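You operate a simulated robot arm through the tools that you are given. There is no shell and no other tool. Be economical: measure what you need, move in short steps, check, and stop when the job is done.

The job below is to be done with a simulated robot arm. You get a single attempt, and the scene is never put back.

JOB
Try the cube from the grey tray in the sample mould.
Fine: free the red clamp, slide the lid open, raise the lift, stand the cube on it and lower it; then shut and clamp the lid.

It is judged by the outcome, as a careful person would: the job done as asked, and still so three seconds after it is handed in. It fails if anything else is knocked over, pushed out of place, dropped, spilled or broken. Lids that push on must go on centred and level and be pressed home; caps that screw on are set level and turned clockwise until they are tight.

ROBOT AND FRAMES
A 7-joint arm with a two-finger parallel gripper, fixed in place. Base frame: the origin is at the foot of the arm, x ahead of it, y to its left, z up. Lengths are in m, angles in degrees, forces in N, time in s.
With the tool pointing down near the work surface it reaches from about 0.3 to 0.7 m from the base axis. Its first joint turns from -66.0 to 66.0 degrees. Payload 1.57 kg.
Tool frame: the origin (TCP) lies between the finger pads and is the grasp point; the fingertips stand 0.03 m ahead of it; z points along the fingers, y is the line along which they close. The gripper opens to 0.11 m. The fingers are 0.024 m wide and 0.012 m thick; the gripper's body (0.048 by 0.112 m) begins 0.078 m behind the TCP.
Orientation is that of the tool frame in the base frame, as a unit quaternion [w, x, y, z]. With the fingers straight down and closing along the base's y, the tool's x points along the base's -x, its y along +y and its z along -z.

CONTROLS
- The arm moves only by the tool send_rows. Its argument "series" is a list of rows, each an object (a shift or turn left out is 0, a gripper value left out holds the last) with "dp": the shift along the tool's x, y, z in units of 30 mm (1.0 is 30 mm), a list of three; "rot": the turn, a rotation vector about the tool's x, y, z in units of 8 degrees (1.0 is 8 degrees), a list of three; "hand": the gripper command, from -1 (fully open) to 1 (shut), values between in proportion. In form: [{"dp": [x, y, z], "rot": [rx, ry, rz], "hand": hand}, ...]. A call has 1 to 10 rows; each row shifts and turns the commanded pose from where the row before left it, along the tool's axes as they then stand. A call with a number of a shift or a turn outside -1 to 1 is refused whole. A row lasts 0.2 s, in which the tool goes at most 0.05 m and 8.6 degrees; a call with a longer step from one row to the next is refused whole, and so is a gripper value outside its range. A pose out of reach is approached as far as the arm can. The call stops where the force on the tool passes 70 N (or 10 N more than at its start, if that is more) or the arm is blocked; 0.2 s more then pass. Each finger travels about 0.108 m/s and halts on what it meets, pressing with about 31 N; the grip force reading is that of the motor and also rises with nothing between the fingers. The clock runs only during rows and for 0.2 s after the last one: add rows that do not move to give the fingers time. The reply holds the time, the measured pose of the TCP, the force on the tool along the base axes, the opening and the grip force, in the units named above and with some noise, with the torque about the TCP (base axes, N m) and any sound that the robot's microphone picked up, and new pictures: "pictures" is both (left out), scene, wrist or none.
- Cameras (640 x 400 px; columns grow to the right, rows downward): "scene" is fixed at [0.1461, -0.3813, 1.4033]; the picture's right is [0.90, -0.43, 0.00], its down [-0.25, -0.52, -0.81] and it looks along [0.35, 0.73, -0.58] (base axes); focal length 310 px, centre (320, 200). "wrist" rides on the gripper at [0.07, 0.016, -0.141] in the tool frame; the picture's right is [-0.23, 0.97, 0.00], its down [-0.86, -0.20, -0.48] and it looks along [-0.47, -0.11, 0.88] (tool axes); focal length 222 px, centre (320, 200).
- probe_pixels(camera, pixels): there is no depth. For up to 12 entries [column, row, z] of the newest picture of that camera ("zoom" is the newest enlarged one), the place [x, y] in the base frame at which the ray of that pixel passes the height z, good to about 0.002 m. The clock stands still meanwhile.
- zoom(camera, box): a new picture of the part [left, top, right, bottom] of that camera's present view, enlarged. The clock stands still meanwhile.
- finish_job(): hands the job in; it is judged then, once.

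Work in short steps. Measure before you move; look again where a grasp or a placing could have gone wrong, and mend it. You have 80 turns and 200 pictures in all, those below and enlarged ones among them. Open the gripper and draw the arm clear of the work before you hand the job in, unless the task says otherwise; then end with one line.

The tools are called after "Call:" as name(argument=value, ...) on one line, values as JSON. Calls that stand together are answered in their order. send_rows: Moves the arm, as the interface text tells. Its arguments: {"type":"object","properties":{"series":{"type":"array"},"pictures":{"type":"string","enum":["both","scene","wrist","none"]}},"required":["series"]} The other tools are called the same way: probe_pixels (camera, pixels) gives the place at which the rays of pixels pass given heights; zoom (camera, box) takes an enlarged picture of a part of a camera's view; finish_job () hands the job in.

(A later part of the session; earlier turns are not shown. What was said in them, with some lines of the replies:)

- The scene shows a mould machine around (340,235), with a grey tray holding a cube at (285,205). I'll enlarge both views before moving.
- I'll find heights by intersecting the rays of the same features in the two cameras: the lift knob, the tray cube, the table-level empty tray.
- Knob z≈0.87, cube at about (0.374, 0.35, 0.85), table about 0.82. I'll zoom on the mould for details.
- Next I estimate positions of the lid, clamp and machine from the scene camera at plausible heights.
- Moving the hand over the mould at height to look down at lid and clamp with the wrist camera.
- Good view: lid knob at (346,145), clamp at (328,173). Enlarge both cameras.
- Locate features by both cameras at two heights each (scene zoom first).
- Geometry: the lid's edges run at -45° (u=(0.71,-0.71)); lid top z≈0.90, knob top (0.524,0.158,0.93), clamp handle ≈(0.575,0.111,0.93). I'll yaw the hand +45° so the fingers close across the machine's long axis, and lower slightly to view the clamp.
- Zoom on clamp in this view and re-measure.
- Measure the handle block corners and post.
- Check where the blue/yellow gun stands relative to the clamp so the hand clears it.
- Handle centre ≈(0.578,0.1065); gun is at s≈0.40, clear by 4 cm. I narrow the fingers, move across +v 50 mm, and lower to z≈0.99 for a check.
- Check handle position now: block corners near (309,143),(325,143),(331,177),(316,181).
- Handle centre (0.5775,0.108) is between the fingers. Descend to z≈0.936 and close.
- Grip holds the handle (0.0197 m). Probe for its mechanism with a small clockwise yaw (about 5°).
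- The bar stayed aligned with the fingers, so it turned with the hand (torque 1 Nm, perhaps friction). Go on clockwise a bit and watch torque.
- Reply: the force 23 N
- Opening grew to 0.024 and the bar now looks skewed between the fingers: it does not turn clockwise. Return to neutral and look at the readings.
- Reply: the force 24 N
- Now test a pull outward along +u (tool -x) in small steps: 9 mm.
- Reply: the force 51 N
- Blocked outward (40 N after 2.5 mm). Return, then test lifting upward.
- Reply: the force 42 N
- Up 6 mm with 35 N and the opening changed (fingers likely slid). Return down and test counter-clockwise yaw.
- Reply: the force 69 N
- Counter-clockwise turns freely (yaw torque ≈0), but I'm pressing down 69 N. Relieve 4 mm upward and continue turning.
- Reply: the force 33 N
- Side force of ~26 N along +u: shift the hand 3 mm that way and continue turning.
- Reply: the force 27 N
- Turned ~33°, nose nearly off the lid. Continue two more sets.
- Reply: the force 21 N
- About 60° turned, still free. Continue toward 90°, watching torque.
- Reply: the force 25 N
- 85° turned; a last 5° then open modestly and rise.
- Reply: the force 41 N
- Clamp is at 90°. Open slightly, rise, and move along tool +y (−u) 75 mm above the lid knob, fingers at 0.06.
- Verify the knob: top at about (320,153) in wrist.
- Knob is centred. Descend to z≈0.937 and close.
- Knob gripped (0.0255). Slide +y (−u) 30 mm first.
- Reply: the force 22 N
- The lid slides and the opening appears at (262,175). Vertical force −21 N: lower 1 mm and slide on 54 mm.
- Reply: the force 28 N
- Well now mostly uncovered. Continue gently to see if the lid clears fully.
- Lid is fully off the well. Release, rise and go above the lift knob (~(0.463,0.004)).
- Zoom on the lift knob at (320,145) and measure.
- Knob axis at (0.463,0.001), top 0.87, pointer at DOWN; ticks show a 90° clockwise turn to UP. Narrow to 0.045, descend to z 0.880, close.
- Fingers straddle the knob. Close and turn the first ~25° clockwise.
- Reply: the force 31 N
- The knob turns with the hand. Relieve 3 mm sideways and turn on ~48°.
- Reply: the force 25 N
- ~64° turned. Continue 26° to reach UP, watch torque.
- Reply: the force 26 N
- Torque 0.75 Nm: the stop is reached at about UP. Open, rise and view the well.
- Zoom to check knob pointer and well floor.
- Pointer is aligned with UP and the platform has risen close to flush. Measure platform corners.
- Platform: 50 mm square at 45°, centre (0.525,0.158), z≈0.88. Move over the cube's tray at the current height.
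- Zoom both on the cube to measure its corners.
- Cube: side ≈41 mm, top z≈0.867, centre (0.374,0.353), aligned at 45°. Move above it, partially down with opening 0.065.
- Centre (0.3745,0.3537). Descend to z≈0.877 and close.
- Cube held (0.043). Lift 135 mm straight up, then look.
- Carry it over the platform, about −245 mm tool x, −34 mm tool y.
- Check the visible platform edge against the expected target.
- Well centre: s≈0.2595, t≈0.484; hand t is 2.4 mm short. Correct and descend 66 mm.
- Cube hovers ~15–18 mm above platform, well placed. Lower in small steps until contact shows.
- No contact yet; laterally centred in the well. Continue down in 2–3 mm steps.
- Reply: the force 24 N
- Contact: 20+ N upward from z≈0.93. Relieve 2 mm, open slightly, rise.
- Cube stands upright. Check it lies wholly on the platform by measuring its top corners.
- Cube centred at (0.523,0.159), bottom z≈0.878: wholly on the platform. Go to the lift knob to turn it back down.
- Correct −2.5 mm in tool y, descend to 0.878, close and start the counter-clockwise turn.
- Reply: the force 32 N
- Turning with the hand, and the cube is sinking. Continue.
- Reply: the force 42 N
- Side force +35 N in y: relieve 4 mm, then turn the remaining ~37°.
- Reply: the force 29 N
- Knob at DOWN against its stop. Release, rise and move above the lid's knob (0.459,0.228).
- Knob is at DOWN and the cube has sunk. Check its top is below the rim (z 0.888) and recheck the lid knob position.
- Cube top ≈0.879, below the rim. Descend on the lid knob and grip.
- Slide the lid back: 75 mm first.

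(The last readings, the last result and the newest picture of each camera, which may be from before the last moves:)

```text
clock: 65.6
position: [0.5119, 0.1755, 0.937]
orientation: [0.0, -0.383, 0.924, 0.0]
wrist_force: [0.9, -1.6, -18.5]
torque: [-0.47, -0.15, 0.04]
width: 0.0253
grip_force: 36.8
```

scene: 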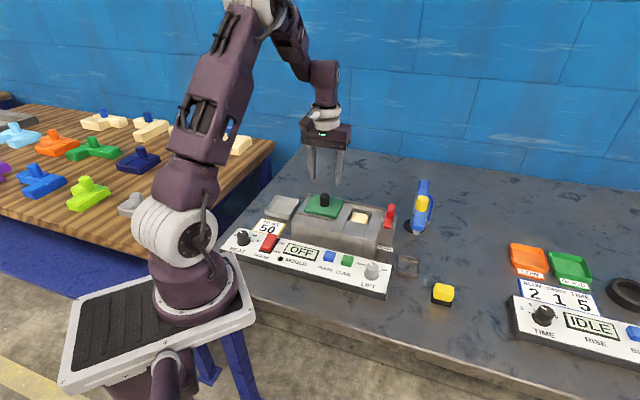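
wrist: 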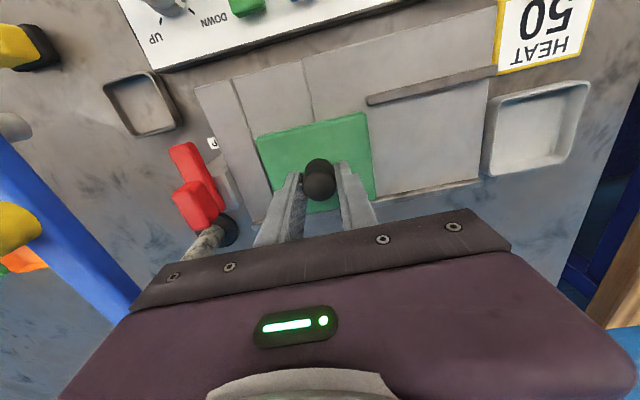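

No catch on the cube. 22 mm remain; slide on gently and watch for the stop.

Call:
send_rows(series=[{"dp": [0, -0.25, 0.03]}, {"dp": [0, -0.25, 0]}, {"dp": [0, -0.2, 0]}, {}], pictures="none")

Call:
send_rows(series=[{"dp": [0, -0.1, 0]}, {"dp": [0, -0.05, 0]}, {}], pictures="wrist")

```text
clock: 66.6
position: [0.5263, 0.1602, 0.935]
orientation: [0.001, -0.383, 0.924, -0.001]
wrist_force: [-7.8, -10.3, 20.6]
torque: [-0.42, 0.95, 0.02]
width: 0.0253
grip_force: 37.3
```

```text
clock: 67.4
position: [0.5277, 0.1593, 0.9357]
orientation: [-0.001, -0.385, 0.923, 0.001]
wrist_force: [-28.5, 9.1, 25.0]
torque: [-0.03, 0.45, 0.04]
width: 0.0255
grip_force: 36.7
```

wrist: 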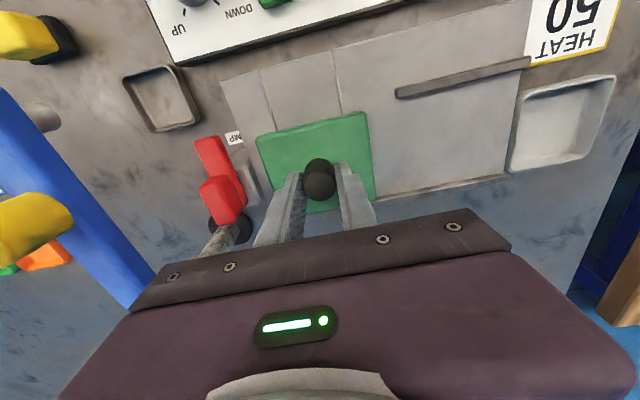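

Lid at its end stop (27 N) at the original position. Release, rise and go above the clamp handle (0.578,0.102).

Call:
send_rows(series=[{"hand": 0.1}, {}, {"dp": [0, 0, -1]}, {"dp": [0, 0, -1]}, {"dp": [0.1, -0.83, 0], "hand": 0.25}, {"dp": [0.1, -0.83, 0]}, {"dp": [0, -0.83, 0]}, {}])

Call:
zoom(camera="wrist", box=[240, 80, 440, 230])

```text
clock: 69.2
position: [0.5789, 0.1024, 0.9956]
orientation: [0.0, -0.384, 0.923, 0.0]
wrist_force: [-0.5, 0.5, -0.1]
torque: [0.0, 0.03, -0.08]
width: 0.0413
grip_force: 0.1
```

scene: 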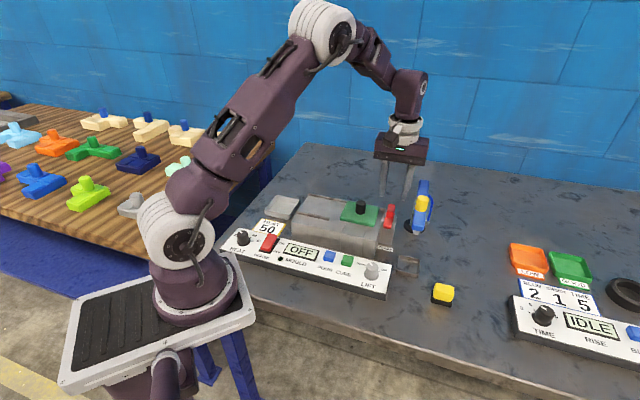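
wrist: 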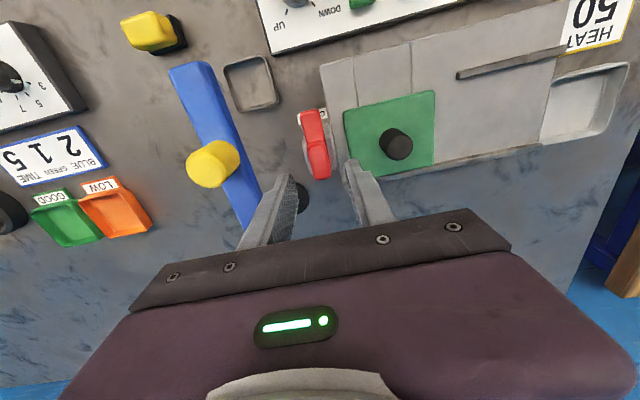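

```text
2.67 times, centred on (340, 155) of wrist
```

zoom: 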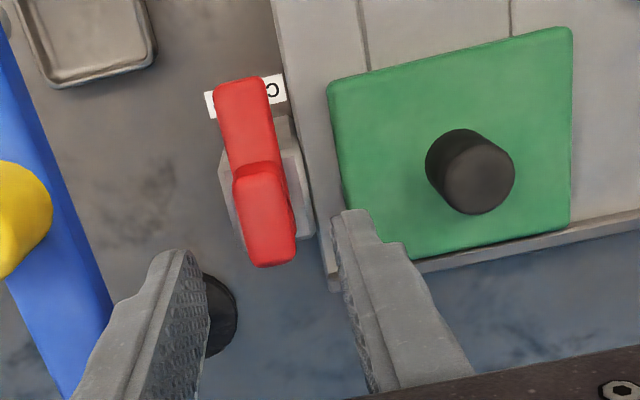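

Handle sits between the fingers. Descend to 0.941, close, and start turning clockwise 25°.

Call:
send_rows(series=[{"dp": [0, 0, 0.9]}, {"dp": [0, 0, 0.92]}, {}, {"hand": 1}, {}, {}], pictures="none")

Call:
send_rows(series=[{"rot": [0, 0, 0.8]}, {"rot": [0, 0, 0.8]}, {"rot": [0, 0, 0.8]}, {}], pictures="wrist")

```text
clock: 70.6
position: [0.5782, 0.1001, 0.9401]
orientation: [-0.001, -0.383, 0.924, 0.0]
wrist_force: [-0.3, 1.8, -4.2]
torque: [0.27, -0.23, 0.01]
width: 0.0198
grip_force: 33.5
```

```text
clock: 71.6
position: [0.579, 0.102, 0.939]
orientation: [-0.001, -0.223, 0.975, 0.001]
wrist_force: [6.2, 12.1, -35.1]
torque: [0.63, -0.78, 0.05]
width: 0.0199
grip_force: 32.8
```

wrist: 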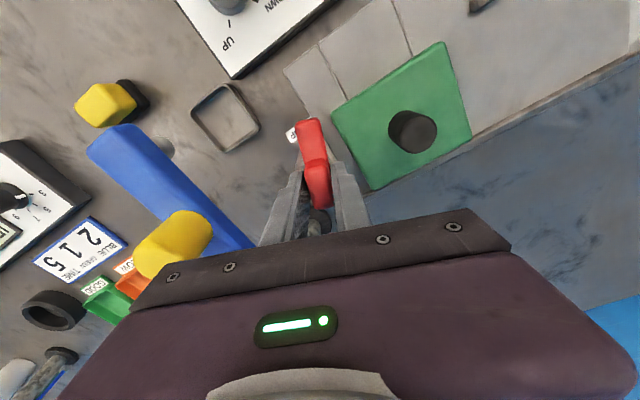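

Turns fine; relieve the vertical pull (lower 2.5 mm) and continue 32°.

Call:
send_rows(series=[{"dp": [0, 0.04, 0.08]}, {"rot": [0, 0, 0.8]}, {"rot": [0, 0, 0.8]}, {"rot": [0, 0, 0.8]}, {"rot": [0, 0, 0.8]}, {}], pictures="wrist")

```text
clock: 73.0
position: [0.5778, 0.1037, 0.939]
orientation: [0.002, -0.003, 1.0, 0.001]
wrist_force: [-3.4, 28.5, 21.4]
torque: [0.89, 0.36, 0.11]
width: 0.0198
grip_force: 33.9
```

wrist: 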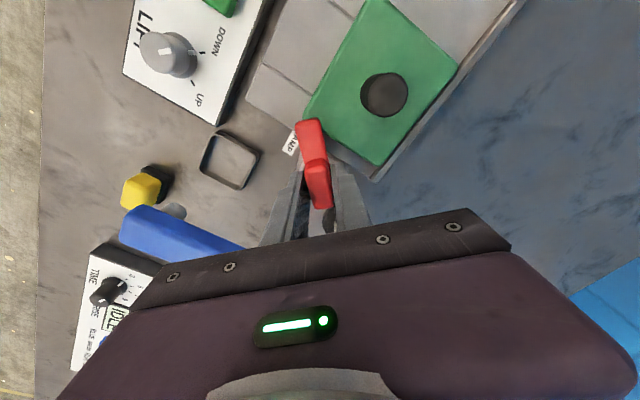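

Half way. Relieve +y 3 mm and continue another 26°, nose moving onto the lid.

Call:
send_rows(series=[{"dp": [0, 0.1, -0.05]}, {"rot": [0, 0, 0.8]}, {"rot": [0, 0, 0.8]}, {"rot": [0, 0, 0.8]}, {"rot": [0, 0, 0.8]}, {}], pictures="wrist")

```text
clock: 74.4
position: [0.5785, 0.106, 0.94]
orientation: [0.0, 0.219, 0.976, 0.001]
wrist_force: [5.2, 24.7, -10.4]
torque: [0.74, -0.46, 0.08]
width: 0.0198
grip_force: 34.0
```

wrist: 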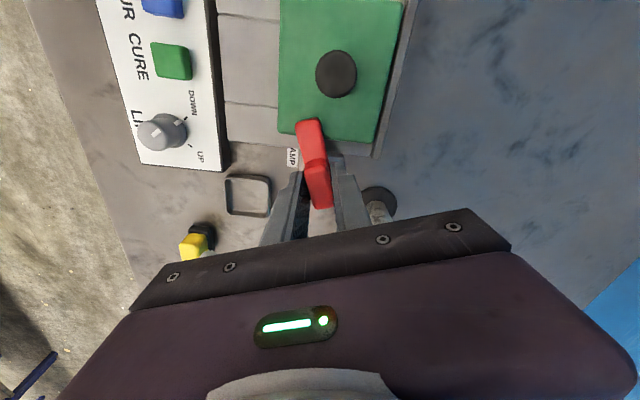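

Yaw 25°; continue the remaining ~20° with a small +y relief, until torque shows the stop.

Call:
send_rows(series=[{"dp": [-0.03, 0.07, 0]}, {"rot": [0, 0, 0.8]}, {"rot": [0, 0, 0.8]}, {"rot": [0, 0, 0.8]}, {"rot": [0, 0, 0.3]}, {}], pictures="wrist")

```text
clock: 75.8
position: [0.5781, 0.1066, 0.9397]
orientation: [-0.001, 0.398, 0.917, 0.0]
wrist_force: [-4.4, 16.2, -10.5]
torque: [0.35, 0.08, 0.02]
width: 0.0196
grip_force: 34.5
```

wrist: 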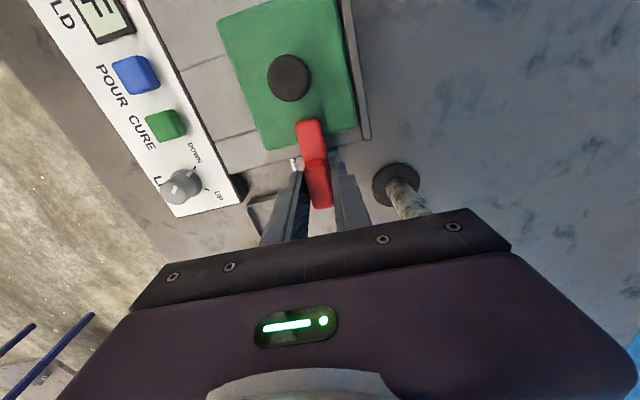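

At 47° with no torque; nudge 3° more to confirm the stop.

Call:
send_rows(series=[{"rot": [0, 0, 0.35]}, {}], pictures="none")

```text
clock: 76.4
position: [0.5792, 0.1057, 0.939]
orientation: [0.0, 0.419, 0.908, 0.0]
wrist_force: [-1.8, 16.0, -12.1]
torque: [0.39, -0.04, 1.14]
width: 0.0203
grip_force: 33.7
```

Stop reached (1.14 Nm). Open, rise and draw back.

Call:
send_rows(series=[{"rot": [0, 0, -0.35]}, {"hand": 0.1}, {}, {"dp": [0, 0, -1]}, {"dp": [0, 0, -1]}, {"dp": [0, 0, -1]}, {"dp": [0, 0, -1]}, {"dp": [0.9, 0, -0.5], "hand": -1}, {"dp": [0.9, -0.5, 0]}, {"dp": [0.9, -0.9, 0]}])

Call:
zoom(camera="scene", box=[250, 180, 440, 300])

Call:
zoom(camera="wrist", box=[240, 0, 460, 200])

```text
clock: 78.6
position: [0.4914, 0.1371, 1.0766]
orientation: [0.001, 0.398, 0.917, 0.0]
wrist_force: [-0.8, -0.3, 0.2]
torque: [-0.02, 0.0, -0.04]
width: 0.1099
grip_force: 0.0
```

scene: 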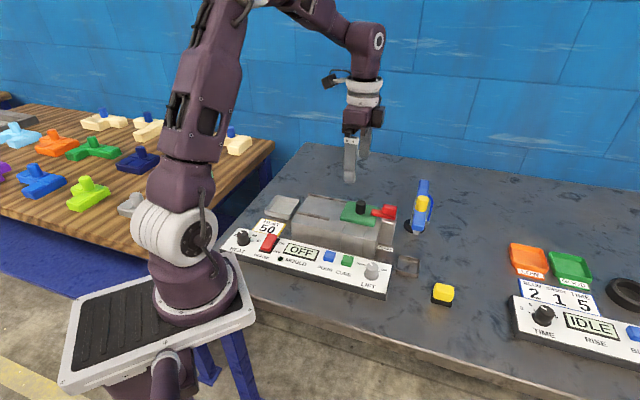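
wrist: 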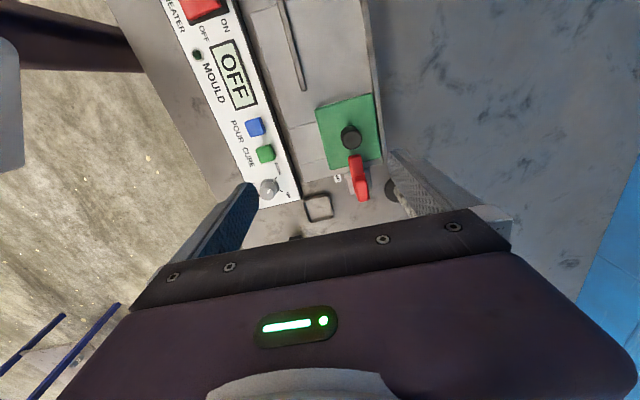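

```text
3.33 times, centred on (345, 240) of scene
```

zoom: 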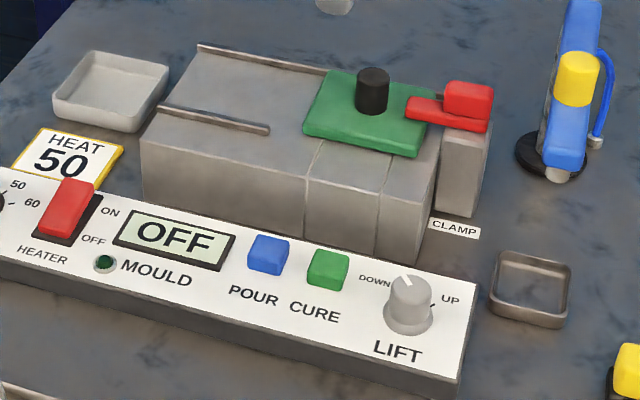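

```text
2.00 times, centred on (350, 100) of wrist
```

zoom: 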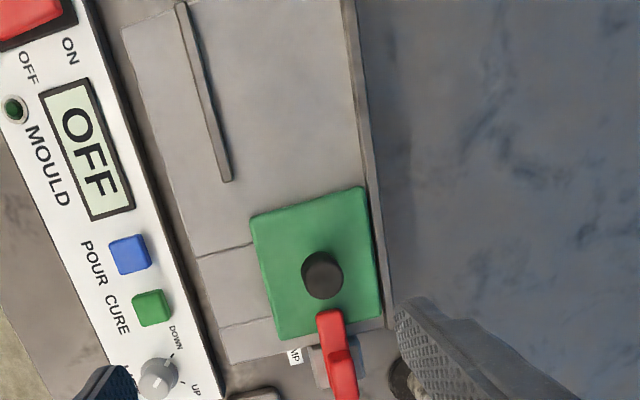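

The lid is shut, the clamp is over it as at the start, the lift knob is at DOWN, the cube is inside, and the arm is clear with its gripper open. Handing in.

Call:
finish_job()

```text
The job is handed in.
```

The cube from the grey tray is in the sample mould, lowered on the lift, with the lid shut and the red clamp turned back over it.
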